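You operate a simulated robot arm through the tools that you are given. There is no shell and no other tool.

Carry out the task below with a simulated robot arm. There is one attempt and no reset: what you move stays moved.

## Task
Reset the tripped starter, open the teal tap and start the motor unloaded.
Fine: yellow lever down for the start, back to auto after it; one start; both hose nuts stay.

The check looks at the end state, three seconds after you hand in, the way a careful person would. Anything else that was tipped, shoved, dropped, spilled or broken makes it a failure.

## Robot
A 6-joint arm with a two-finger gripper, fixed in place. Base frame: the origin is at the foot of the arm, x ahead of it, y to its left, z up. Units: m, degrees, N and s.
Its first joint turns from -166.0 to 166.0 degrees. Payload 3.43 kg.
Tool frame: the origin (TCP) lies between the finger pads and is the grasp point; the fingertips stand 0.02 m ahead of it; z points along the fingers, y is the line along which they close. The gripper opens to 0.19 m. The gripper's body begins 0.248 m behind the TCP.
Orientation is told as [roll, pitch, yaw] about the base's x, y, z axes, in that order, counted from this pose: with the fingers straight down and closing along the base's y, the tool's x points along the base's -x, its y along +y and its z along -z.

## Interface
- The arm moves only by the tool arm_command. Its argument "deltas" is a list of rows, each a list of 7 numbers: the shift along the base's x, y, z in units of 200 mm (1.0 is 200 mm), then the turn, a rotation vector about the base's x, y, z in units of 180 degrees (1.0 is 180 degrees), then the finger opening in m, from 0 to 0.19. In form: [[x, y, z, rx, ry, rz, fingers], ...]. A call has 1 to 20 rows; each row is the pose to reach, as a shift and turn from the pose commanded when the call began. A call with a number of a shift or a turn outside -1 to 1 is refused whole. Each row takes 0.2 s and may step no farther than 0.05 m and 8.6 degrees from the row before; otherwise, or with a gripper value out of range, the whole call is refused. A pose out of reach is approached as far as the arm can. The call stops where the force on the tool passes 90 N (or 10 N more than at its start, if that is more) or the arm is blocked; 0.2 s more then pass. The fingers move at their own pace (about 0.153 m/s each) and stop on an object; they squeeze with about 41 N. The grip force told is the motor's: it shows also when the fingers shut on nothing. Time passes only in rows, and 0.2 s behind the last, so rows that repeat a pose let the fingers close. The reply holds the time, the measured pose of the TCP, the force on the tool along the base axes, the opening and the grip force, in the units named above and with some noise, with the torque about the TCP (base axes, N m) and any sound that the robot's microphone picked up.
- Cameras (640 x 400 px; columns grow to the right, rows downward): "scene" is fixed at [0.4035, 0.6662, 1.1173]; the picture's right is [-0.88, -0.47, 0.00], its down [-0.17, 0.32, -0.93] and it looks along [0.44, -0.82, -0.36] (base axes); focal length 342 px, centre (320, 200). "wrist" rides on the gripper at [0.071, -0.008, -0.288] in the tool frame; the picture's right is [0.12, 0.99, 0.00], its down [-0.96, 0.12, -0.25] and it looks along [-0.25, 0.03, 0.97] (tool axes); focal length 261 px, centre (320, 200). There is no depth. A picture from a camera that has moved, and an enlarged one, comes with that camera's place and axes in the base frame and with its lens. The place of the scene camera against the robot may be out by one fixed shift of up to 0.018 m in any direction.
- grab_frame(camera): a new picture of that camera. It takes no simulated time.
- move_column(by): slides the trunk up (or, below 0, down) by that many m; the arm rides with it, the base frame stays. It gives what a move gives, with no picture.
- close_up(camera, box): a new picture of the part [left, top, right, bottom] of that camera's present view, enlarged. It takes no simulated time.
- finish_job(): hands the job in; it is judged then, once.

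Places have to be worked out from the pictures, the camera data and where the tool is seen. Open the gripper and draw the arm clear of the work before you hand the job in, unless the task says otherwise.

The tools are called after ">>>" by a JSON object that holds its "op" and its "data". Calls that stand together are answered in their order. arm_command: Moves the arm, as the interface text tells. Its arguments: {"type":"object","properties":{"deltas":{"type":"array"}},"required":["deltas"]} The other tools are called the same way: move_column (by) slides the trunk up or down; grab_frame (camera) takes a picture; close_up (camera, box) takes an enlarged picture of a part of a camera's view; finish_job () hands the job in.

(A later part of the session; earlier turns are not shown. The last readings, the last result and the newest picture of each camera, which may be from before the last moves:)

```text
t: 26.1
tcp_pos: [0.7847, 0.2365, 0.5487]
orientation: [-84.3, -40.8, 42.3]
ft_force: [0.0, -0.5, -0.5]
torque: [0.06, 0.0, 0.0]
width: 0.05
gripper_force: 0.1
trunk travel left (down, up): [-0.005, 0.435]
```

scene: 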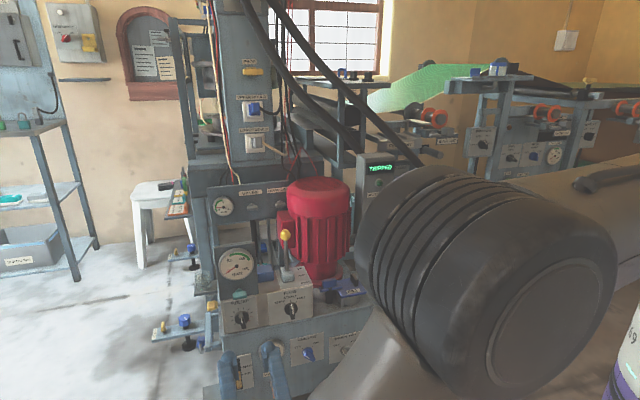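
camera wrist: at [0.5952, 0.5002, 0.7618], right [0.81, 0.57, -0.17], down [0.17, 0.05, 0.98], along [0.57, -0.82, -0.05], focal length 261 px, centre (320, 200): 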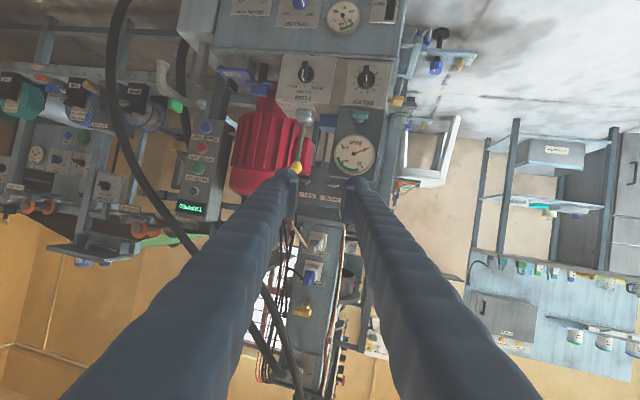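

Negative roll is reachable. I continue to -90° and then look along the fingers at the tap.

>>> {"op": "arm_command", "data": {"deltas": [[0, 0, 0, -0.0326, 0.0315, 0.0032, 0.05], [0, 0, 0, -0.0652, 0.063, 0.0064, 0.05], [0, 0, 0, -0.0978, 0.0945, 0.0095, 0.05], [0, 0, 0, -0.1304, 0.126, 0.0127, 0.05], [0, 0, 0, -0.163, 0.1575, 0.0159, 0.05]]}}

>>> {"op": "grab_frame", "data": {"camera": "wrist"}}

>>> {"op": "close_up", "data": {"camera": "wrist", "box": [240, 100, 400, 200]}}

>>> {"op": "grab_frame", "data": {"camera": "scene"}}

```text
t: 27.3
tcp_pos: [0.7852, 0.2355, 0.5465]
orientation: [-85.7, -0.1, 45.9]
ft_force: [0.1, 0.6, -0.7]
torque: [0.01, 0.01, 0.03]
width: 0.0499
gripper_force: 0.1
trunk travel left (down, up): [-0.005, 0.435]
```

```text
taken
camera wrist: at [0.5308, 0.385, 0.5767], right [-0.13, -0.03, -0.99], down [0.49, 0.87, -0.1], along [0.86, -0.49, -0.1], focal length 261 px, centre (320, 200)
```

wrist: 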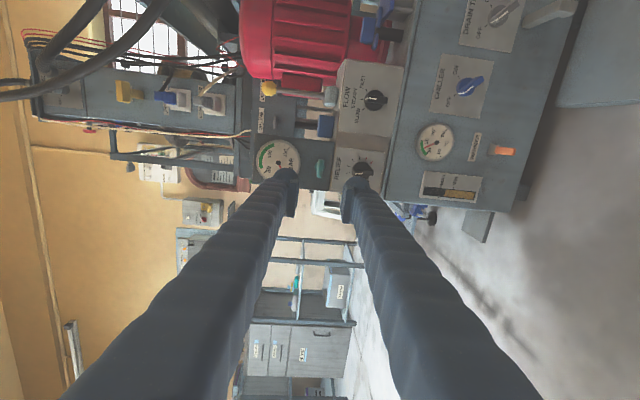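

```text
4.00 times, centred on (320, 150) of wrist
camera zoom: at [0.5308, 0.385, 0.5767], right [-0.13, -0.03, -0.99], down [0.49, 0.87, -0.1], along [0.86, -0.49, -0.1], focal length 1043 px, centre (320, 400)
```

zoom: 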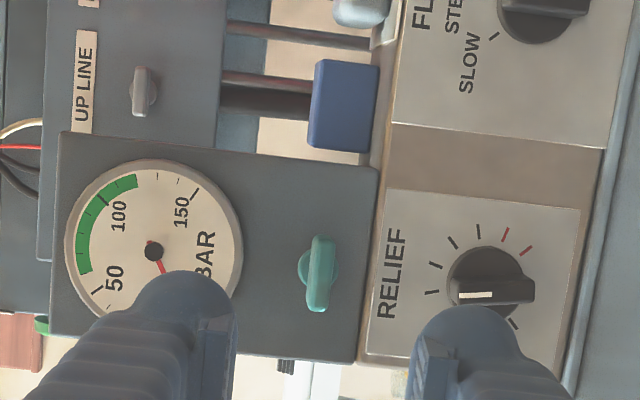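

```text
taken
```

scene: 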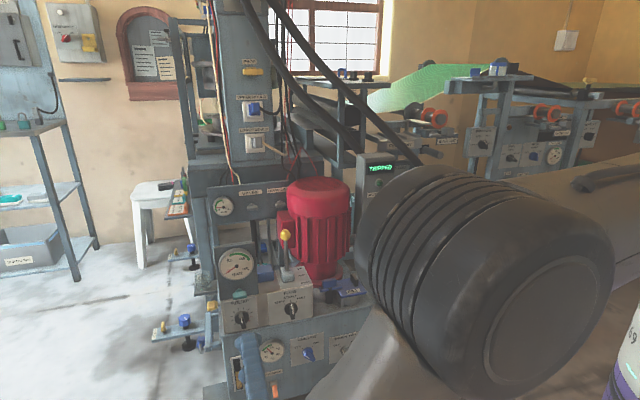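

The teal bar and fingers are well visible in this roll. Before gripping I test at this safe distance that a further -90° roll (counter-clockwise seen from the front) is reachable.

>>> {"op": "arm_command", "data": {"deltas": [[0, 0, 0, -0.0326, 0.0315, 0.0032, 0.05], [0, 0, 0, -0.0652, 0.063, 0.0064, 0.05], [0, 0, 0, -0.0978, 0.0945, 0.0095, 0.05], [0, 0, 0, -0.1304, 0.126, 0.0127, 0.05], [0, 0, 0, -0.163, 0.1575, 0.0159, 0.05], [0, 0, 0, -0.1955, 0.189, 0.0191, 0.05]]}}

```text
t: 28.7
tcp_pos: [0.7852, 0.2352, 0.5475]
orientation: [-83.6, 48.8, 50.5]
ft_force: [0.2, 0.0, 0.3]
torque: [0.02, -0.02, -0.01]
width: 0.05
gripper_force: 0.0
trunk travel left (down, up): [-0.005, 0.435]
```

>>> {"op": "arm_command", "data": {"deltas": [[0, 0, 0, -0.0326, 0.0315, 0.0032, 0.05], [0, 0, 0, -0.0652, 0.063, 0.0064, 0.05], [0, 0, 0, -0.0978, 0.0945, 0.0095, 0.05], [0, 0, 0, -0.1304, 0.126, 0.0127, 0.05], [0, 0, 0, -0.163, 0.1575, 0.0159, 0.05], [0, 0, 0, -0.1955, 0.189, 0.0191, 0.05]]}}

>>> {"op": "close_up", "data": {"camera": "wrist", "box": [240, 100, 400, 200]}}

>>> {"op": "grab_frame", "data": {"camera": "wrist"}}

```text
t: 30.1
tcp_pos: [0.7858, 0.2367, 0.5462]
orientation: [63.8, 81.0, -160.0]
ft_force: [-0.3, -0.2, -0.1]
torque: [0.0, 0.03, -0.01]
width: 0.0499
gripper_force: 0.1
trunk travel left (down, up): [-0.005, 0.435]
```

```text
4.00 times, centred on (320, 150) of wrist
camera zoom: at [0.5959, 0.4466, 0.6349], right [-0.66, -0.7, 0.26], down [-0.4, 0.04, -0.92], along [0.64, -0.71, -0.3], focal length 1043 px, centre (320, 400)
```

zoom: 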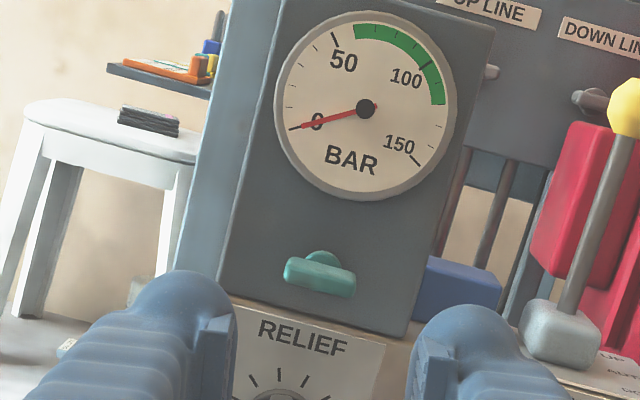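

```text
taken
camera wrist: at [0.5959, 0.4466, 0.6349], right [-0.66, -0.7, 0.26], down [-0.4, 0.04, -0.92], along [0.64, -0.71, -0.3], focal length 261 px, centre (320, 200)
```

wrist: 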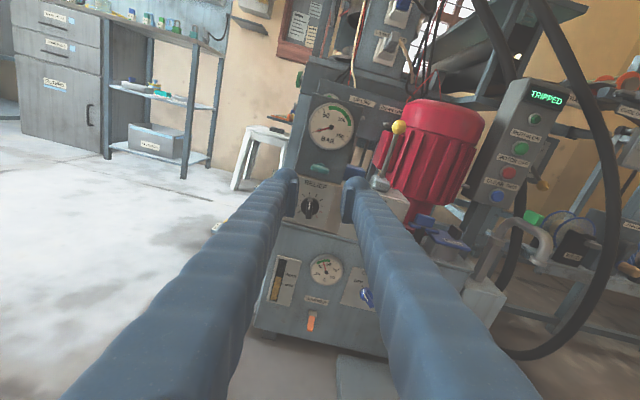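

Both roll directions from here are reachable, and the upright view confirms the bar centre near (0.961, 0.066, 0.528), about 30 mm off the plate. I roll back so the fingers close vertically and move to 0.10 m in front of the bar.

>>> {"op": "arm_command", "data": {"deltas": [[0.042, -0.041, -0.005, 0.0326, -0.0315, -0.0032, 0.04], [0.084, -0.081, -0.01, 0.0652, -0.063, -0.0064, 0.04], [0.127, -0.122, -0.015, 0.0978, -0.0945, -0.0095, 0.04], [0.169, -0.163, -0.02, 0.1304, -0.126, -0.0127, 0.04], [0.211, -0.204, -0.025, 0.163, -0.1575, -0.0159, 0.04], [0.253, -0.244, -0.03, 0.1955, -0.189, -0.0191, 0.04], [0.295, -0.285, -0.035, 0.2281, -0.2204, -0.0223, 0.04], [0.338, -0.326, -0.04, 0.2607, -0.2519, -0.0255, 0.04], [0.38, -0.366, -0.045, 0.2933, -0.2834, -0.0287, 0.04], [0.422, -0.407, -0.05, 0.3258, -0.3149, -0.0318, 0.035], [0.464, -0.448, -0.055, 0.3584, -0.3464, -0.035, 0.035], [0.506, -0.488, -0.06, 0.391, -0.3779, -0.0382, 0.035]]}}

>>> {"op": "grab_frame", "data": {"camera": "wrist"}}

>>> {"op": "close_up", "data": {"camera": "wrist", "box": [260, 120, 380, 210]}}

>>> {"op": "grab_frame", "data": {"camera": "scene"}}

```text
t: 32.7
tcp_pos: [0.8877, 0.1389, 0.5347]
orientation: [-85.7, -0.2, 45.9]
ft_force: [0.2, 0.0, 0.3]
torque: [0.03, 0.03, 0.0]
width: 0.035
gripper_force: 0.2
trunk travel left (down, up): [-0.005, 0.435]
```

```text
taken
camera wrist: at [0.6325, 0.2884, 0.5643], right [-0.13, -0.03, -0.99], down [0.49, 0.87, -0.09], along [0.86, -0.49, -0.1], focal length 261 px, centre (320, 200)
```

wrist: 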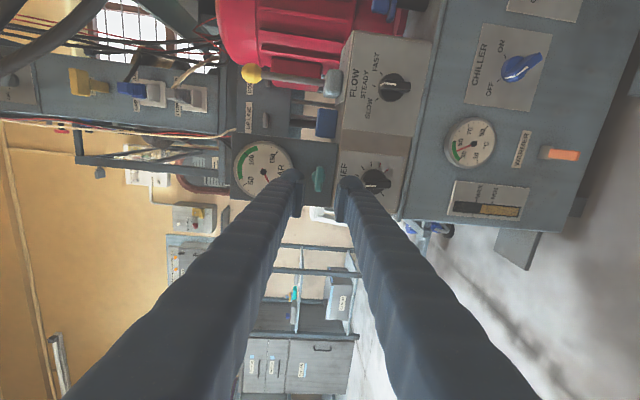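

```text
4.44 times, centred on (320, 165) of wrist
camera zoom: at [0.6325, 0.2884, 0.5643], right [-0.13, -0.03, -0.99], down [0.49, 0.87, -0.09], along [0.86, -0.49, -0.1], focal length 1158 px, centre (320, 356)
```

zoom: 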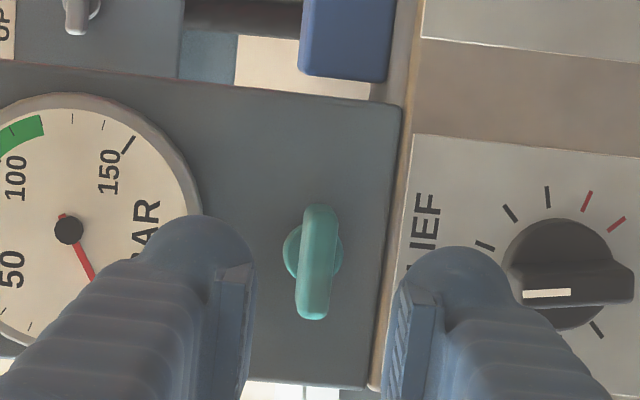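

```text
taken
```

scene: 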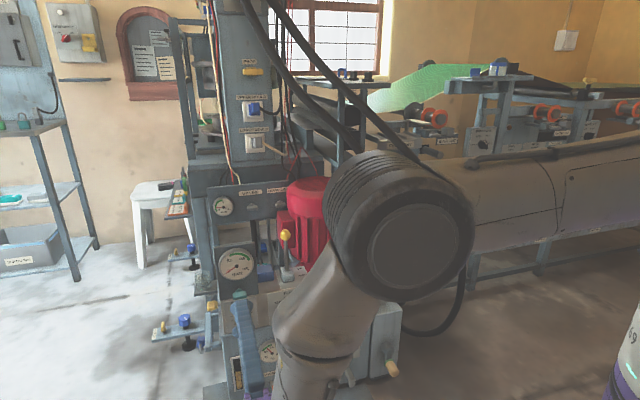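

The bar sits on the tool axis (within about 3 mm to the right). I shift 2 mm right and advance 0.06 m with the fingers at 30 mm, then look again.

>>> {"op": "arm_command", "data": {"deltas": [[0.07, -0.072, -0.007, 0, 0, 0, 0.03], [0.139, -0.143, -0.014, 0, 0, 0, 0.03], [0.208, -0.215, -0.021, 0, 0, 0, 0.03]]}}

>>> {"op": "close_up", "data": {"camera": "wrist", "box": [270, 140, 370, 210]}}

>>> {"op": "close_up", "data": {"camera": "scene", "box": [200, 250, 300, 330]}}

```text
t: 33.5
tcp_pos: [0.9304, 0.0946, 0.5313]
orientation: [-85.8, -0.1, 45.8]
ft_force: [0.0, 0.0, 0.1]
torque: [0.0, -0.03, -0.01]
width: 0.0299
gripper_force: 0.2
trunk travel left (down, up): [-0.005, 0.435]
```

```text
5.71 times, centred on (320, 175) of wrist
camera zoom: at [0.6741, 0.2442, 0.5608], right [-0.13, -0.03, -0.99], down [0.49, 0.87, -0.09], along [0.86, -0.49, -0.1], focal length 1489 px, centre (320, 343)
```

zoom: 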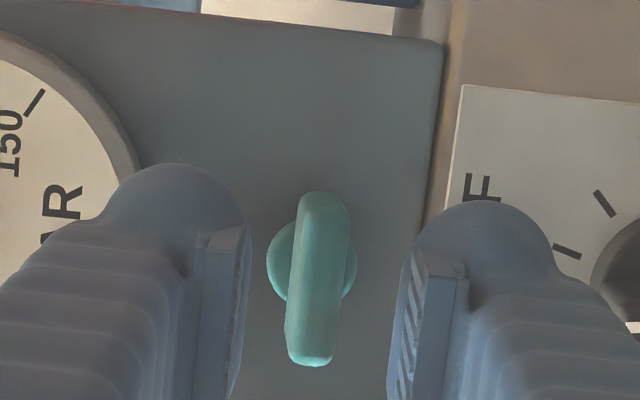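

```text
5.00 times, centred on (250, 290) of scene
camera zoom: at [0.4035, 0.6662, 1.1173], right [-0.88, -0.47, 0.0], down [-0.17, 0.32, -0.93], along [0.44, -0.82, -0.36], focal length 1713 px, centre (670, -250)
```

zoom: 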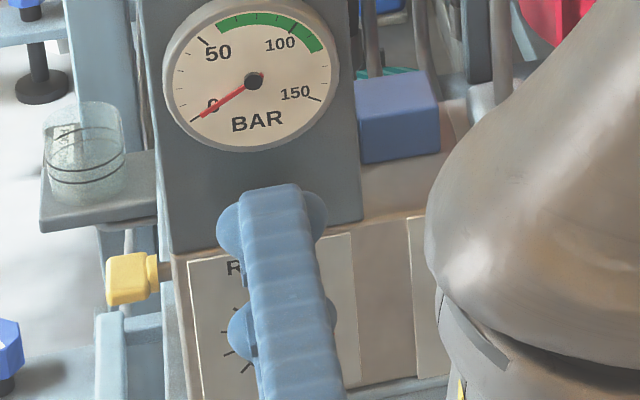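

Alignment is within about 1 mm. I narrow the opening to 22 mm (to keep the upper finger clear of the gauge rim) and advance 0.03 m in 10 mm steps.

>>> {"op": "arm_command", "data": {"deltas": [[0, 0, 0, 0, 0, 0, 0.022], [0.036, -0.035, -0.0035, 0, 0, 0, 0.022], [0.072, -0.069, -0.007, 0, 0, 0, 0.022], [0.108, -0.104, -0.0105, 0, 0, 0, 0.022]]}}

>>> {"op": "close_up", "data": {"camera": "wrist", "box": [270, 140, 370, 210]}}

>>> {"op": "close_up", "data": {"camera": "scene", "box": [200, 250, 300, 330]}}

```text
t: 34.5
tcp_pos: [0.9504, 0.0735, 0.5294]
orientation: [-85.6, -0.3, 45.9]
ft_force: [-0.4, -0.3, -1.0]
torque: [-0.02, -0.01, -0.01]
width: 0.0222
gripper_force: 0.0
trunk travel left (down, up): [-0.005, 0.435]
```

```text
5.71 times, centred on (320, 175) of wrist
camera zoom: at [0.6959, 0.2234, 0.5579], right [-0.13, -0.03, -0.99], down [0.49, 0.87, -0.09], along [0.86, -0.49, -0.1], focal length 1489 px, centre (320, 343)
```

zoom: 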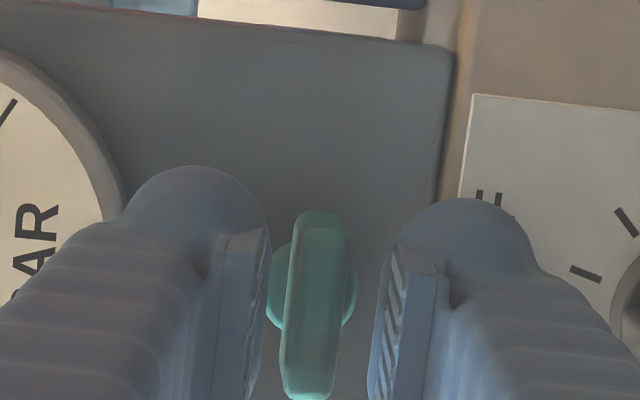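

```text
5.00 times, centred on (250, 290) of scene
camera zoom: at [0.4035, 0.6662, 1.1173], right [-0.88, -0.47, 0.0], down [-0.17, 0.32, -0.93], along [0.44, -0.82, -0.36], focal length 1713 px, centre (670, -250)
```

zoom: 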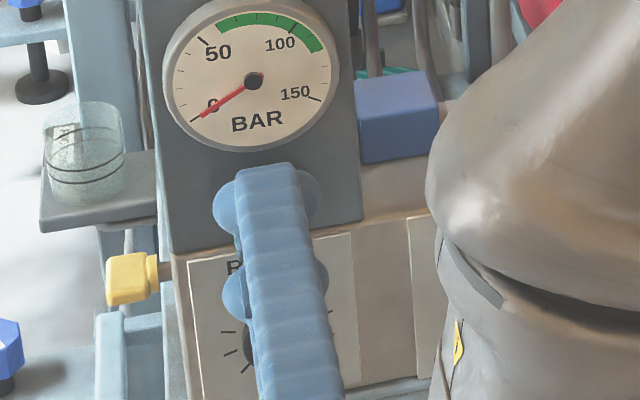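

The bar is centred between the fingers with the tips about 25 mm from the plate. I advance 9 mm more and close on the bar.

>>> {"op": "arm_command", "data": {"deltas": [[0.016, -0.0155, -0.0015, 0, 0, 0, 0.022], [0.032, -0.031, -0.003, 0, 0, 0, 0.022], [0.032, -0.031, -0.003, 0, 0, 0, 0.015], [0.032, -0.031, -0.003, 0, 0, 0, 0.0], [0.032, -0.031, -0.003, 0, 0, 0, 0.0]]}}

>>> {"op": "close_up", "data": {"camera": "wrist", "box": [270, 140, 370, 210]}}

```text
t: 35.7
tcp_pos: [0.9557, 0.0681, 0.5277]
orientation: [-85.7, -0.2, 45.9]
ft_force: [-0.2, -1.3, 4.8]
torque: [-0.19, 0.01, -0.07]
width: 0.0102
gripper_force: 43.1
trunk travel left (down, up): [-0.005, 0.435]
```

```text
5.71 times, centred on (320, 175) of wrist
camera zoom: at [0.7026, 0.2176, 0.558], right [-0.13, -0.03, -0.99], down [0.49, 0.87, -0.09], along [0.86, -0.49, -0.1], focal length 1489 px, centre (320, 343)
```

zoom: 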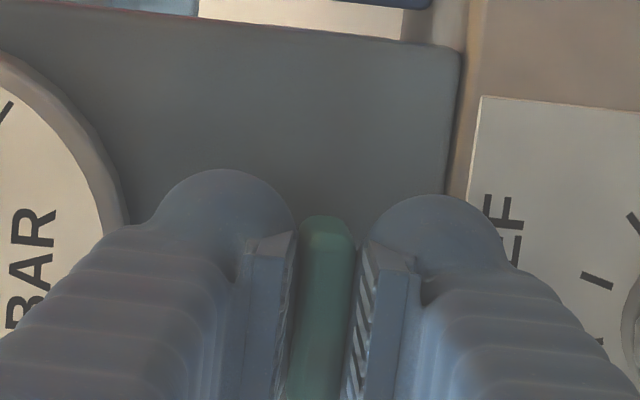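

The bar is gripped (10.2 mm, 43 N). I start turning counter-clockwise seen from the front, 16° first, and read the torque.

>>> {"op": "arm_command", "data": {"deltas": [[0, 0, 0, -0.0163, 0.0157, 0.0016, 0.0], [0, 0, 0, -0.0326, 0.0315, 0.0032, 0.0], [0, 0, 0, -0.0489, 0.0472, 0.0048, 0.0], [0, 0, 0, -0.0652, 0.063, 0.0064, 0.0]]}}

>>> {"op": "close_up", "data": {"camera": "wrist", "box": [270, 140, 370, 210]}}

```text
t: 36.7
tcp_pos: [0.9566, 0.068, 0.5292]
orientation: [-85.5, 16.2, 47.0]
ft_force: [3.5, -2.3, 9.0]
torque: [-0.24, -0.24, -0.57]
width: 0.0101
gripper_force: 42.9
trunk travel left (down, up): [-0.005, 0.435]
```

```text
5.71 times, centred on (320, 175) of wrist
camera zoom: at [0.7073, 0.2207, 0.5772], right [-0.32, -0.23, -0.92], down [0.42, 0.83, -0.36], along [0.85, -0.51, -0.17], focal length 1489 px, centre (320, 343)
```

zoom: 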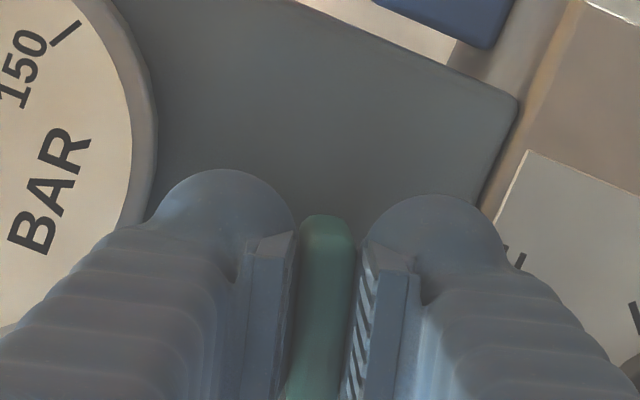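

The tap turns freely that way (torque about its axis near zero). I continue in steps, easing up 1 mm to relieve the 9 N vertical load.

>>> {"op": "arm_command", "data": {"deltas": [[0, 0, 0.003, -0.0293, 0.0283, 0.0029, 0.0], [0, 0, 0.005, -0.0587, 0.0567, 0.0057, 0.0], [0, 0, 0.005, -0.088, 0.085, 0.0086, 0.0], [0, 0, 0.005, -0.1173, 0.1134, 0.0115, 0.0], [0, 0, 0.005, -0.1467, 0.1417, 0.0143, 0.0]]}}

>>> {"op": "close_up", "data": {"camera": "wrist", "box": [270, 140, 370, 210]}}

```text
t: 37.9
tcp_pos: [0.9569, 0.0686, 0.5285]
orientation: [-83.0, 52.9, 51.3]
ft_force: [22.1, -5.1, 1.4]
torque: [-0.14, -0.19, -0.02]
width: 0.01
gripper_force: 43.3
trunk travel left (down, up): [-0.005, 0.435]
```

```text
5.71 times, centred on (320, 175) of wrist
camera zoom: at [0.7295, 0.2406, 0.6105], right [-0.63, -0.6, -0.5], down [0.12, 0.56, -0.82], along [0.77, -0.57, -0.28], focal length 1489 px, centre (320, 343)
```

zoom: 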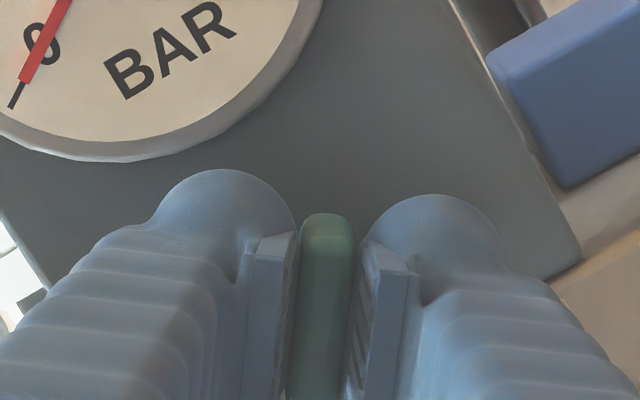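

It follows nicely (about 53° so far) with a small side load; I nudge +1.4 mm in x to relieve it and turn the remaining ~37°.

>>> {"op": "arm_command", "data": {"deltas": [[0.007, 0, 0, -0.0293, 0.0283, 0.0029, 0.0], [0.007, 0, 0, -0.0587, 0.0567, 0.0057, 0.0], [0.007, 0, 0, -0.088, 0.085, 0.0086, 0.0], [0.007, 0, 0, -0.1173, 0.1134, 0.0115, 0.0]]}}

>>> {"op": "close_up", "data": {"camera": "wrist", "box": [270, 120, 370, 210]}}

```text
t: 38.9
tcp_pos: [0.957, 0.0684, 0.5285]
orientation: [-61.7, 81.5, 73.7]
ft_force: [-11.6, 3.2, 6.0]
torque: [0.1, 0.05, -0.03]
width: 0.0101
gripper_force: 43.5
trunk travel left (down, up): [-0.005, 0.435]
```

```text
4.44 times, centred on (320, 165) of wrist
camera zoom: at [0.7544, 0.2656, 0.6192], right [-0.7, -0.72, -0.01], down [-0.22, 0.23, -0.95], along [0.68, -0.66, -0.31], focal length 1158 px, centre (320, 356)
```

zoom: 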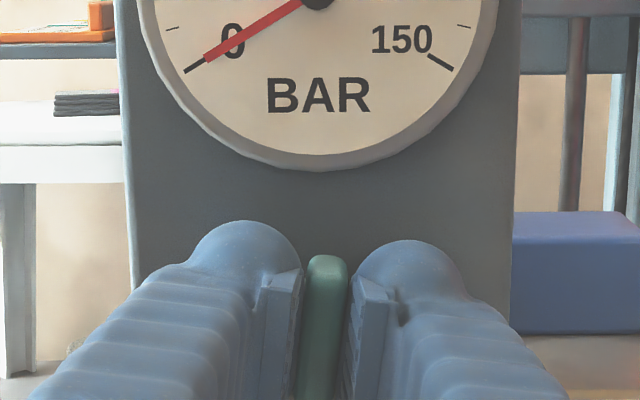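

The bar is now about 83° round with almost no torque. I turn the last ~7.5° and check for a stop.

>>> {"op": "arm_command", "data": {"deltas": [[-0.003, 0, 0, -0.0148, 0.0143, 0.0014, 0.0], [-0.003, 0, 0, -0.0297, 0.0287, 0.0029, 0.0]]}}

>>> {"op": "close_up", "data": {"camera": "scene", "box": [200, 250, 300, 330]}}

```text
t: 39.5
tcp_pos: [0.9572, 0.0681, 0.5284]
orientation: [-0.3, 85.9, 135.4]
ft_force: [-13.9, 1.5, 2.3]
torque: [0.26, 0.23, -0.09]
width: 0.0101
gripper_force: 43.7
trunk travel left (down, up): [-0.005, 0.435]
```

```text
5.00 times, centred on (250, 290) of scene
camera zoom: at [0.4035, 0.6662, 1.1173], right [-0.88, -0.47, 0.0], down [-0.17, 0.32, -0.93], along [0.44, -0.82, -0.36], focal length 1713 px, centre (670, -250)
```

zoom: 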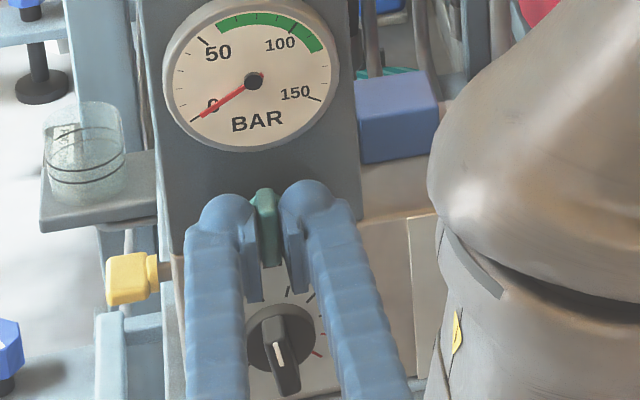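

The bar stands vertical, a full quarter turn. I probe 4° further for an end stop to judge that it is fully open.

>>> {"op": "arm_command", "data": {"deltas": [[0, 0, 0, -0.008, 0.0077, 0.0008, 0.0], [0, 0, 0, -0.016, 0.0154, 0.0016, 0.0]]}}

```text
t: 40.1
tcp_pos: [0.9573, 0.0687, 0.5284]
orientation: [44.8, 84.3, -179.3]
ft_force: [-14.0, 2.0, -1.3]
torque: [1.05, -0.74, -0.18]
width: 0.0112
gripper_force: 44.5
trunk travel left (down, up): [-0.005, 0.435]
```

Torque rises to 1.3 N m: that is the end stop, so the tap is fully open. I turn back the 4°, release and back straight out.

>>> {"op": "arm_command", "data": {"deltas": [[0, 0, 0, 0.008, -0.0077, -0.0008, 0.0], [0, 0, 0, 0.014, -0.0135, -0.0014, 0.0], [0, 0, 0, 0.014, -0.0135, -0.0014, 0.03], [0, 0, 0, 0.014, -0.0135, -0.0014, 0.035], [-0.036, 0.035, 0.0035, 0.014, -0.0135, -0.0014, 0.035], [-0.108, 0.104, 0.0105, 0.014, -0.0135, -0.0014, 0.035], [-0.215, 0.208, 0.021, 0.014, -0.0135, -0.0014, 0.035], [-0.359, 0.347, 0.035, 0.014, -0.0135, -0.0014, 0.035]]}}

>>> {"op": "grab_frame", "data": {"camera": "wrist"}}

>>> {"op": "close_up", "data": {"camera": "wrist", "box": [240, 80, 400, 200]}}

```text
t: 41.9
tcp_pos: [0.8877, 0.1346, 0.5328]
orientation: [4.7, 86.0, 140.5]
ft_force: [0.3, -0.6, -0.4]
torque: [0.02, -0.01, 0.05]
width: 0.0354
gripper_force: 0.2
trunk travel left (down, up): [-0.005, 0.435]
```

```text
taken
camera wrist: at [0.6908, 0.3389, 0.624], right [-0.69, -0.72, 0.12], down [-0.31, 0.13, -0.94], along [0.66, -0.68, -0.31], focal length 261 px, centre (320, 200)
```

wrist: 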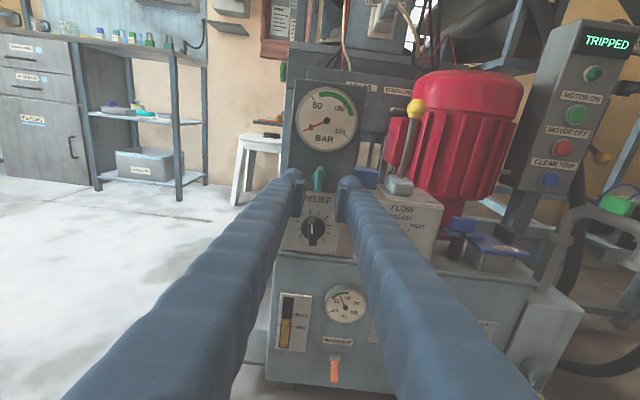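

```text
3.33 times, centred on (320, 140) of wrist
camera zoom: at [0.6908, 0.3389, 0.624], right [-0.69, -0.72, 0.12], down [-0.31, 0.13, -0.94], along [0.66, -0.68, -0.31], focal length 869 px, centre (320, 400)
```

zoom: 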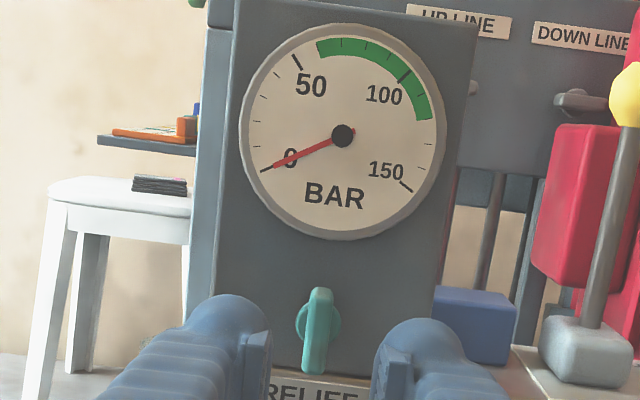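

The teal handle is vertical now: tap open. Next is CLEAR TRIP; a pipe with a green handle stands in front of that button, so I take an enlarged look at that area from here.

>>> {"op": "close_up", "data": {"camera": "wrist", "box": [480, 10, 640, 290]}}

>>> {"op": "close_up", "data": {"camera": "wrist", "box": [540, 130, 640, 260]}}

>>> {"op": "grab_frame", "data": {"camera": "scene"}}

```text
1.43 times, centred on (560, 150) of wrist
camera zoom: at [0.6908, 0.3389, 0.624], right [-0.69, -0.72, 0.12], down [-0.31, 0.13, -0.94], along [0.66, -0.68, -0.31], focal length 372 px, centre (-23, 271)
```

zoom: 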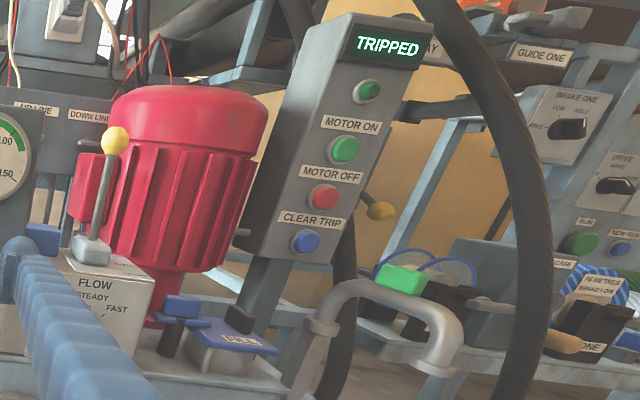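

```text
3.08 times, centred on (590, 195) of wrist
camera zoom: at [0.6908, 0.3389, 0.624], right [-0.69, -0.72, 0.12], down [-0.31, 0.13, -0.94], along [0.66, -0.68, -0.31], focal length 802 px, centre (-511, 215)
```

zoom: 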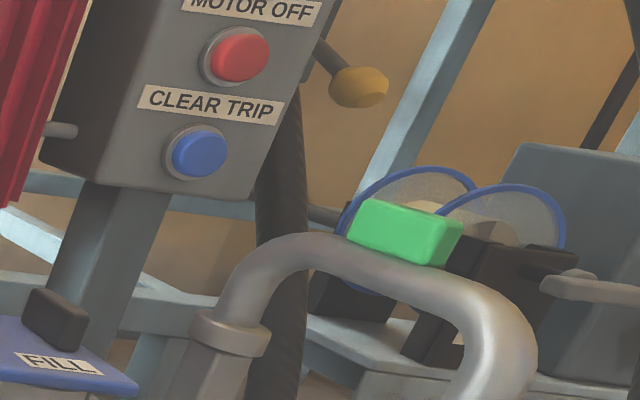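

```text
taken
```

scene: 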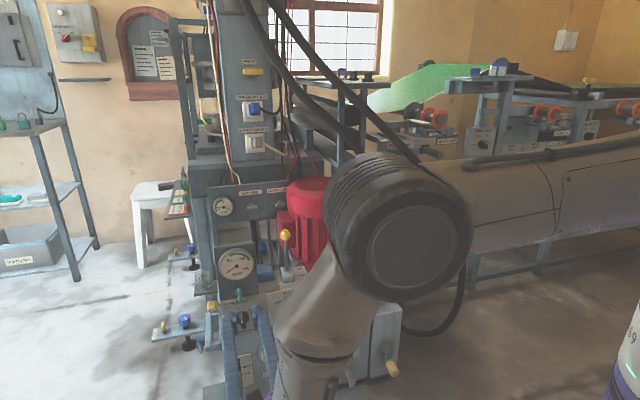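

The green handle's top is at about z = 0.555, 0.12 m in front of CLEAR TRIP, so I'll press from above with the tool tilted (about 40° from vertical). I back off, rise and turn the tool to that attitude, closing the fingers.

>>> {"op": "arm_command", "data": {"deltas": [[-0.078, -0.015, 0.078, 0.0388, -0.0144, -0.0193, 0.03], [-0.157, -0.029, 0.156, 0.0777, -0.0288, -0.0387, 0.0], [-0.235, -0.044, 0.234, 0.1165, -0.0433, -0.058, 0.0], [-0.313, -0.058, 0.312, 0.1554, -0.0577, -0.0773, 0.0], [-0.392, -0.073, 0.39, 0.1942, -0.0721, -0.0967, 0.0], [-0.47, -0.088, 0.468, 0.2331, -0.0865, -0.116, 0.0], [-0.548, -0.102, 0.545, 0.2719, -0.1009, -0.1353, 0.0], [-0.627, -0.117, 0.623, 0.3107, -0.1153, -0.1547, 0.0], [-0.705, -0.131, 0.701, 0.3496, -0.1298, -0.174, 0.0], [-0.783, -0.146, 0.779, 0.3884, -0.1442, -0.1933, 0.0], [-0.862, -0.16, 0.857, 0.4273, -0.1586, -0.2127, 0.0], [-0.94, -0.175, 0.935, 0.4661, -0.173, -0.232, 0.0]]}}

>>> {"op": "grab_frame", "data": {"camera": "wrist"}}

>>> {"op": "grab_frame", "data": {"camera": "scene"}}

```text
t: 44.5
tcp_pos: [0.698, 0.1045, 0.723]
orientation: [-39.9, 0.2, 46.1]
ft_force: [0.5, 1.3, -0.1]
torque: [-0.08, 0.0, -0.06]
width: 0.0
gripper_force: 33.7
trunk travel left (down, up): [-0.005, 0.435]
```

```text
taken
camera wrist: at [0.5216, 0.1782, 0.9498], right [-0.63, 0.44, -0.63], down [0.49, 0.87, 0.11], along [0.6, -0.24, -0.76], focal length 261 px, centre (320, 200)
```

wrist: 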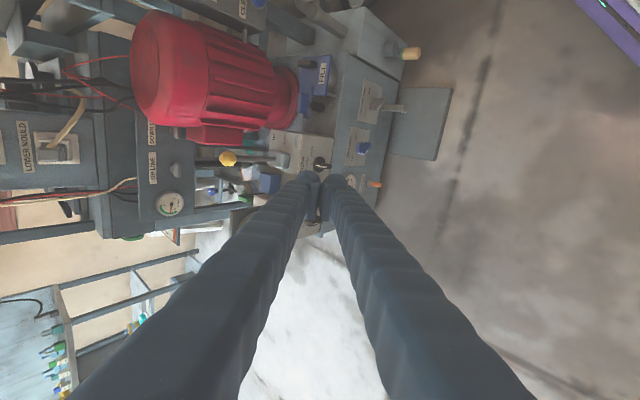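

```text
taken
```

scene: 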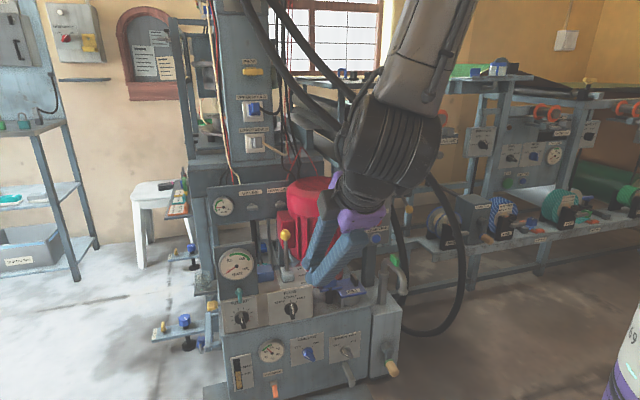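

Orientation is as planned (fingers 40° off vertical). I move sideways toward the control box at the same height.

>>> {"op": "arm_command", "data": {"deltas": [[-0.06, -0.2, 0, 0, 0, 0, 0], [-0.12, -0.4, 0, 0, 0, 0, 0], [-0.18, -0.6, 0, 0, 0, 0, 0], [-0.24, -0.8, 0, 0, 0, 0, 0], [-0.3, -1.0, 0, 0, 0, 0, 0]]}}

>>> {"op": "grab_frame", "data": {"camera": "wrist"}}

>>> {"op": "grab_frame", "data": {"camera": "scene"}}

```text
t: 45.7
tcp_pos: [0.6378, -0.0983, 0.7234]
orientation: [-39.8, 0.3, 46.2]
ft_force: [-0.4, 1.4, -0.2]
torque: [-0.09, 0.04, -0.06]
width: 0.0
gripper_force: 34.0
trunk travel left (down, up): [-0.005, 0.435]
```

```text
taken
camera wrist: at [0.4622, -0.0246, 0.9495], right [-0.64, 0.44, -0.64], down [0.49, 0.87, 0.11], along [0.6, -0.24, -0.76], focal length 261 px, centre (320, 200)
```

wrist: 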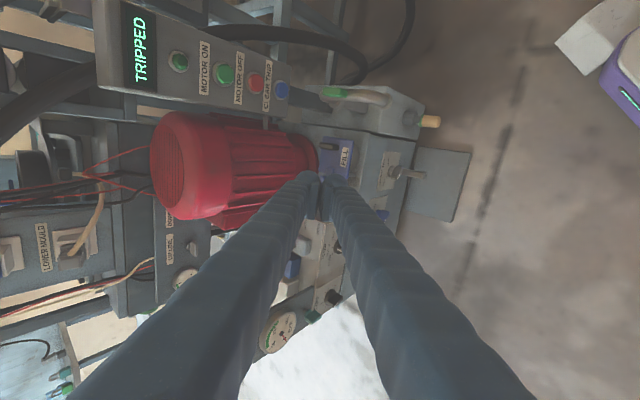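

```text
taken
```

scene: 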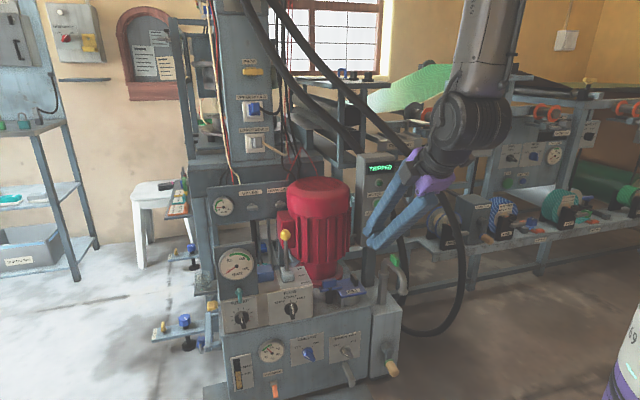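

I continue to just above and in front of the CLEAR TRIP button (TCP about (0.658, -0.298, 0.665), above the green handle).

>>> {"op": "arm_command", "data": {"deltas": [[0.02, -0.2, -0.06, 0, 0, 0, 0], [0.04, -0.4, -0.12, 0, 0, 0, 0], [0.06, -0.6, -0.18, 0, 0, 0, 0], [0.08, -0.8, -0.24, 0, 0, 0, 0], [0.1, -1.0, -0.3, 0, 0, 0, 0]]}}

>>> {"op": "grab_frame", "data": {"camera": "wrist"}}

>>> {"op": "close_up", "data": {"camera": "wrist", "box": [220, 100, 420, 225]}}

>>> {"op": "close_up", "data": {"camera": "scene", "box": [320, 140, 440, 300]}}

```text
t: 46.9
tcp_pos: [0.6595, -0.297, 0.6621]
orientation: [-39.7, 0.4, 46.2]
ft_force: [-0.1, 0.5, 0.0]
torque: [-0.11, 0.05, -0.08]
width: 0.0
gripper_force: 34.7
trunk travel left (down, up): [-0.005, 0.435]
```

```text
taken
camera wrist: at [0.4832, -0.2226, 0.888], right [-0.64, 0.44, -0.63], down [0.49, 0.87, 0.11], along [0.6, -0.24, -0.76], focal length 261 px, centre (320, 200)
```

wrist: 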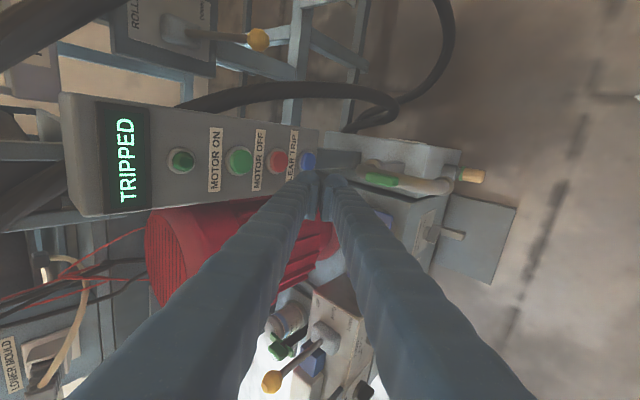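

```text
3.20 times, centred on (320, 162) of wrist
camera zoom: at [0.4832, -0.2226, 0.888], right [-0.64, 0.44, -0.63], down [0.49, 0.87, 0.11], along [0.6, -0.24, -0.76], focal length 834 px, centre (320, 320)
```

zoom: 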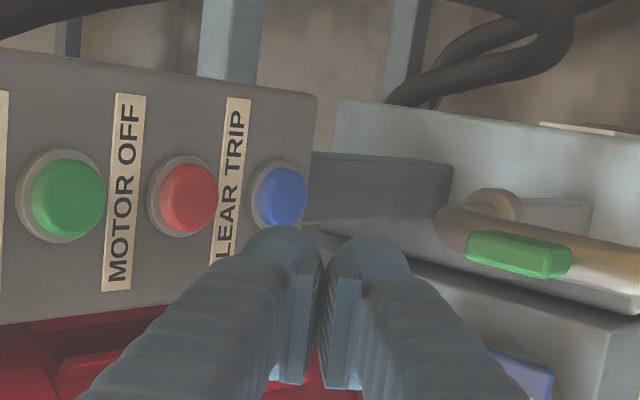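

```text
2.50 times, centred on (380, 220) of scene
camera zoom: at [0.4035, 0.6662, 1.1173], right [-0.88, -0.47, 0.0], down [-0.17, 0.32, -0.93], along [0.44, -0.82, -0.36], focal length 856 px, centre (170, 150)
```

zoom: 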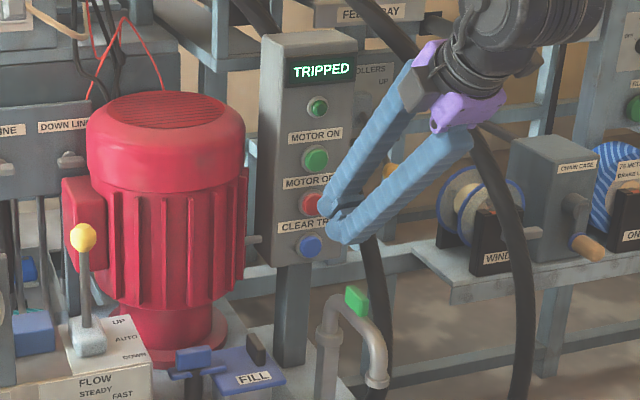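

Using this view the buttons triangulate better: CLEAR TRIP at about (0.734, -0.394, 0.550), MOTOR ON at (0.735, -0.396, 0.682). I move to a pre-press point about 6 cm short of CLEAR TRIP along the tool axis.

>>> {"op": "arm_command", "data": {"deltas": [[0.034, -0.075, -0.11, 0, 0, 0, 0], [0.068, -0.15, -0.22, 0, 0, 0, 0], [0.1, -0.225, -0.33, 0, 0, 0, 0]]}}

>>> {"op": "close_up", "data": {"camera": "wrist", "box": [220, 100, 420, 225]}}

>>> {"op": "close_up", "data": {"camera": "scene", "box": [320, 180, 420, 300]}}

```text
t: 47.7
tcp_pos: [0.679, -0.343, 0.5967]
orientation: [-39.8, 0.3, 46.2]
ft_force: [0.9, -0.8, 0.1]
torque: [-0.08, 0.01, -0.03]
width: 0.0
gripper_force: 34.5
trunk travel left (down, up): [-0.005, 0.435]
```

```text
3.20 times, centred on (320, 162) of wrist
camera zoom: at [0.5024, -0.2685, 0.824], right [-0.64, 0.44, -0.64], down [0.49, 0.87, 0.11], along [0.6, -0.24, -0.76], focal length 834 px, centre (320, 320)
```

zoom: 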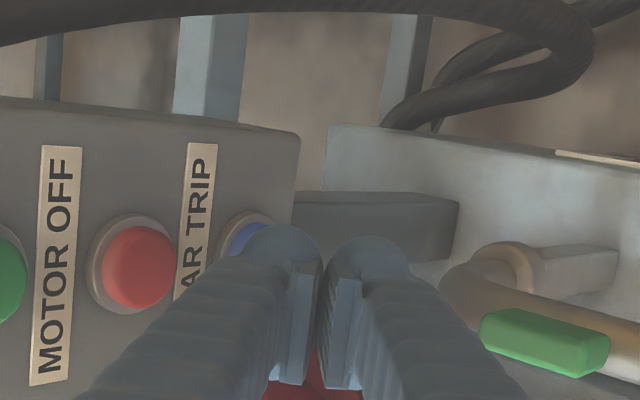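

```text
3.33 times, centred on (370, 240) of scene
camera zoom: at [0.4035, 0.6662, 1.1173], right [-0.88, -0.47, 0.0], down [-0.17, 0.32, -0.93], along [0.44, -0.82, -0.36], focal length 1142 px, centre (153, 67)
```

zoom: 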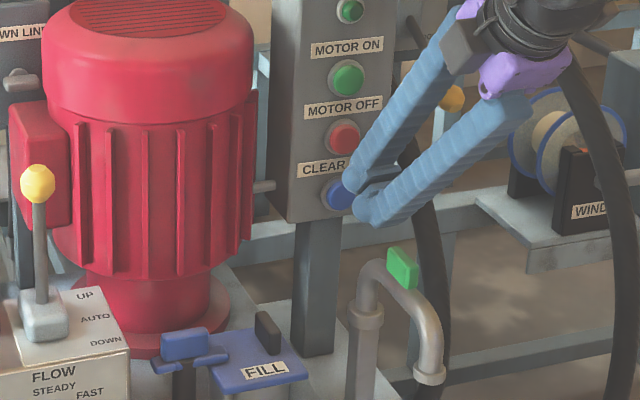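

The fingertips are just short of the blue button and above the pipe. I move down and forward to about 8 mm from the expected contact.

>>> {"op": "arm_command", "data": {"deltas": [[0.035, -0.0375, -0.078, 0, 0, 0, 0], [0.07, -0.075, -0.156, 0, 0, 0, 0], [0.105, -0.1125, -0.2335, 0, 0, 0, 0]]}}

>>> {"op": "close_up", "data": {"camera": "wrist", "box": [240, 110, 400, 210]}}

>>> {"op": "close_up", "data": {"camera": "scene", "box": [340, 190, 420, 290]}}

```text
t: 48.5
tcp_pos: [0.6977, -0.3651, 0.5505]
orientation: [-39.8, 0.3, 46.2]
ft_force: [0.3, 0.9, -0.2]
torque: [-0.03, 0.0, -0.03]
width: 0.0
gripper_force: 33.5
trunk travel left (down, up): [-0.005, 0.435]
```

```text
4.00 times, centred on (320, 160) of wrist
camera zoom: at [0.5226, -0.2918, 0.7777], right [-0.64, 0.44, -0.64], down [0.49, 0.87, 0.11], along [0.6, -0.24, -0.76], focal length 1043 px, centre (320, 360)
```

zoom: 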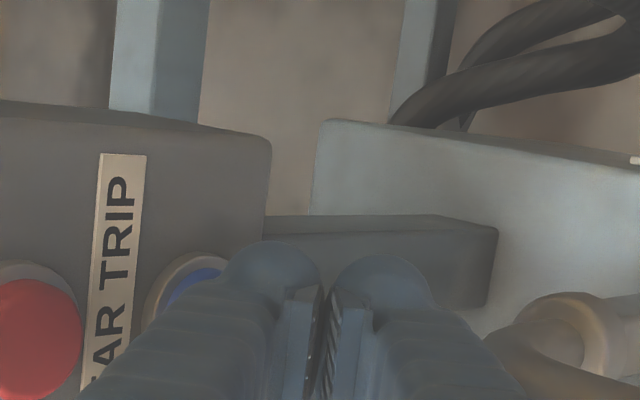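

```text
4.00 times, centred on (380, 240) of scene
camera zoom: at [0.4035, 0.6662, 1.1173], right [-0.88, -0.47, 0.0], down [-0.17, 0.32, -0.93], along [0.44, -0.82, -0.36], focal length 1370 px, centre (80, 40)
```

zoom: 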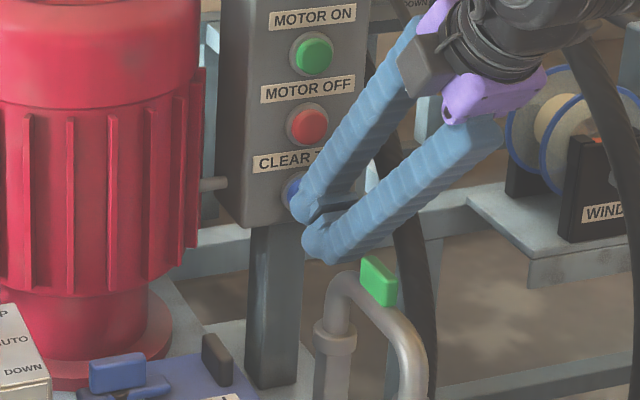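

The upper fingertip is right in front of the blue button. I creep forward along the panel normal in 4 mm steps watching the force.

>>> {"op": "arm_command", "data": {"deltas": [[0.0144, -0.0139, 0, 0, 0, 0, 0], [0.0288, -0.0278, 0, 0, 0, 0, 0], [0.0432, -0.0417, 0, 0, 0, 0, 0]]}}

>>> {"op": "close_up", "data": {"camera": "scene", "box": [340, 150, 420, 290]}}

```text
t: 49.3
tcp_pos: [0.7057, -0.3725, 0.5505]
orientation: [-39.7, 0.3, 46.2]
ft_force: [-1.4, 1.1, 0.6]
torque: [0.01, -0.02, -0.01]
width: 0.0
gripper_force: 34.2
trunk travel left (down, up): [-0.005, 0.435]
```

```text
2.86 times, centred on (380, 220) of scene
camera zoom: at [0.4035, 0.6662, 1.1173], right [-0.88, -0.47, 0.0], down [-0.17, 0.32, -0.93], along [0.44, -0.82, -0.36], focal length 979 px, centre (149, 143)
```

zoom: 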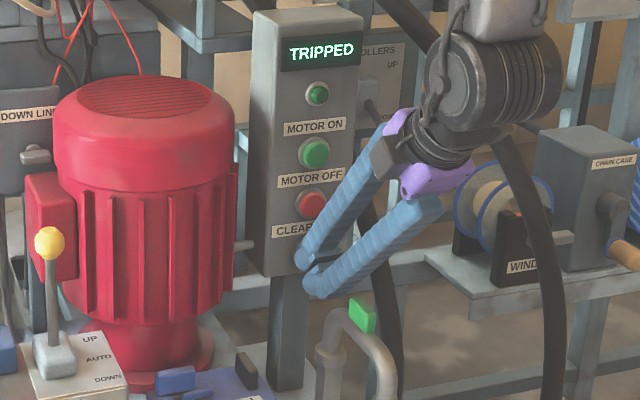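

No contact yet (force under 2 N). I continue in smaller steps.

>>> {"op": "arm_command", "data": {"deltas": [[0.0108, -0.0104, 0, 0, 0, 0, 0], [0.0216, -0.0208, 0, 0, 0, 0, 0]]}}

>>> {"op": "close_up", "data": {"camera": "wrist", "box": [240, 110, 400, 210]}}

```text
t: 49.9
tcp_pos: [0.7093, -0.3753, 0.5509]
orientation: [-39.6, 0.4, 46.2]
ft_force: [-12.5, 10.0, 3.6]
torque: [-0.22, -0.24, -0.1]
width: 0.0
gripper_force: 34.0
trunk travel left (down, up): [-0.005, 0.435]
heard: click
```

```text
4.00 times, centred on (320, 160) of wrist
camera zoom: at [0.5342, -0.3022, 0.7773], right [-0.64, 0.44, -0.63], down [0.49, 0.87, 0.11], along [0.6, -0.24, -0.77], focal length 1043 px, centre (320, 360)
```

zoom: 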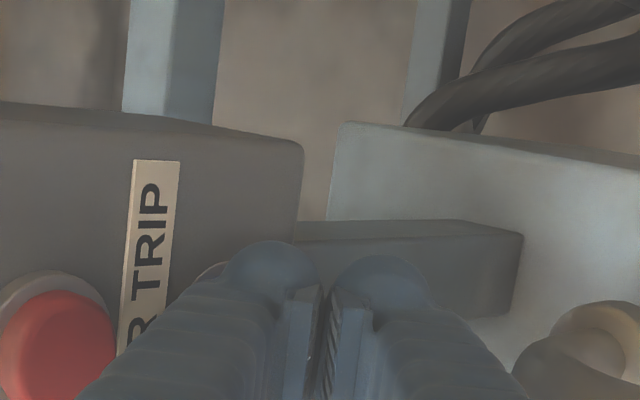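

A click was heard at about 16 N. I check the display and then back off the button.

>>> {"op": "close_up", "data": {"camera": "scene", "box": [340, 150, 420, 290]}}

>>> {"op": "arm_command", "data": {"deltas": [[-0.0288, 0.0278, 0.0, 0, 0, 0, 0], [-0.072, 0.0695, 0.0, 0, 0, 0, 0]]}}

>>> {"op": "close_up", "data": {"camera": "scene", "box": [340, 150, 420, 290]}}

```text
2.86 times, centred on (380, 220) of scene
camera zoom: at [0.4035, 0.6662, 1.1173], right [-0.88, -0.47, 0.0], down [-0.17, 0.32, -0.93], along [0.44, -0.82, -0.36], focal length 979 px, centre (149, 143)
```

zoom: 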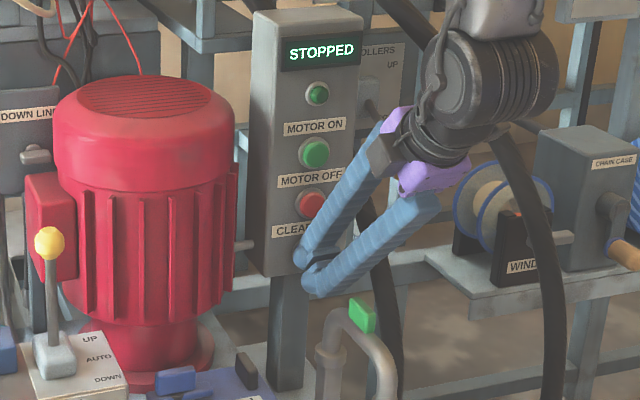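

```text
t: 50.5
tcp_pos: [0.6982, -0.3628, 0.5516]
orientation: [-39.7, 0.3, 46.2]
ft_force: [0.6, -0.4, 0.6]
torque: [0.02, -0.01, 0.0]
width: 0.0
gripper_force: 34.0
trunk travel left (down, up): [-0.005, 0.435]
```

```text
2.86 times, centred on (380, 220) of scene
camera zoom: at [0.4035, 0.6662, 1.1173], right [-0.88, -0.47, 0.0], down [-0.17, 0.32, -0.93], along [0.44, -0.82, -0.36], focal length 979 px, centre (149, 143)
```

zoom: 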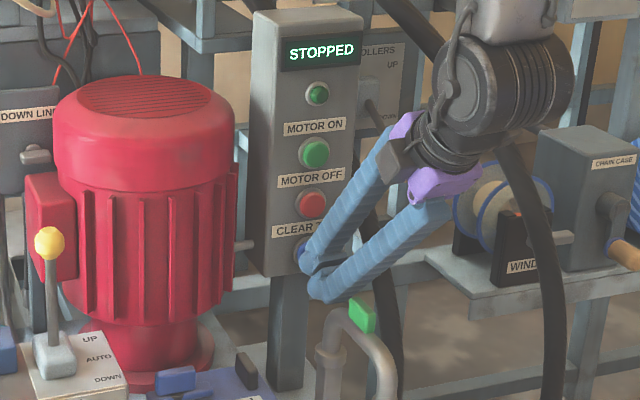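

The display reads STOPPED: the trip is cleared. I withdraw along the tool axis and up, clear of the box and pipe.

>>> {"op": "arm_command", "data": {"deltas": [[-0.1, 0.0965, 0.167, 0, 0, 0, 0], [-0.2, 0.193, 0.333, 0, 0, 0, 0], [-0.231, 0.223, 0.5, 0, 0, 0, 0], [-0.231, 0.223, 0.72, 0, 0, 0, 0], [-0.231, 0.223, 0.9, 0, 0, 0, 0]]}}

>>> {"op": "arm_command", "data": {"deltas": [[0.1, 0.15, 0.05, 0.0154, 0.016, 0, 0.02], [0.2, 0.3, 0.1, 0.0309, 0.032, 0, 0.04], [0.3, 0.45, 0.15, 0.0463, 0.048, 0, 0.05], [0.4, 0.6, 0.2, 0.0618, 0.064, 0, 0.06], [0.5, 0.75, 0.25, 0.0772, 0.0799, 0, 0.06]]}}

>>> {"op": "grab_frame", "data": {"camera": "wrist"}}

>>> {"op": "grab_frame", "data": {"camera": "scene"}}

```text
t: 51.7
tcp_pos: [0.651, -0.318, 0.7273]
orientation: [-39.8, 0.4, 46.2]
ft_force: [0.2, 0.1, -0.4]
torque: [0.01, -0.01, 0.0]
width: 0.0003
gripper_force: 34.1
trunk travel left (down, up): [-0.005, 0.435]
```

```text
t: 53.1
tcp_pos: [0.7696, -0.2034, 0.7973]
orientation: [-24.6, 7.4, 56.9]
ft_force: [-0.4, 0.1, -1.0]
torque: [-0.05, 0.0, 0.02]
width: 0.0602
gripper_force: 0.0
trunk travel left (down, up): [-0.005, 0.435]
stopped in row 5: the arm was blocked; the commanded pose is now the measured one
```

```text
taken
camera wrist: at [0.6561, -0.1726, 1.0687], right [-0.85, 0.35, -0.39], down [0.36, 0.93, 0.05], along [0.39, -0.1, -0.92], focal length 261 px, centre (320, 200)
```

wrist: 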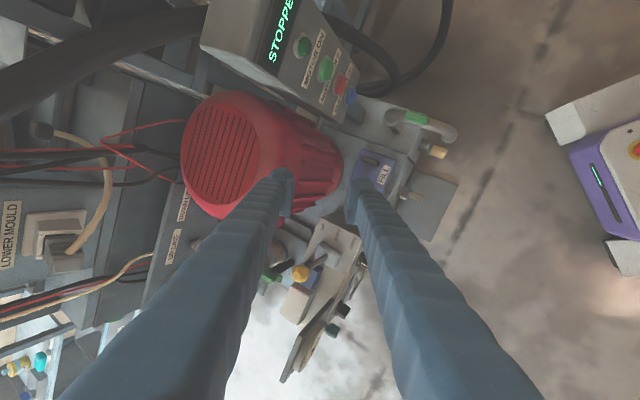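

```text
taken
```

scene: 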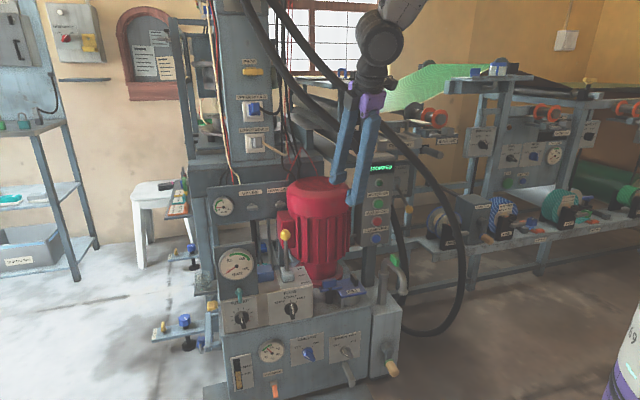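

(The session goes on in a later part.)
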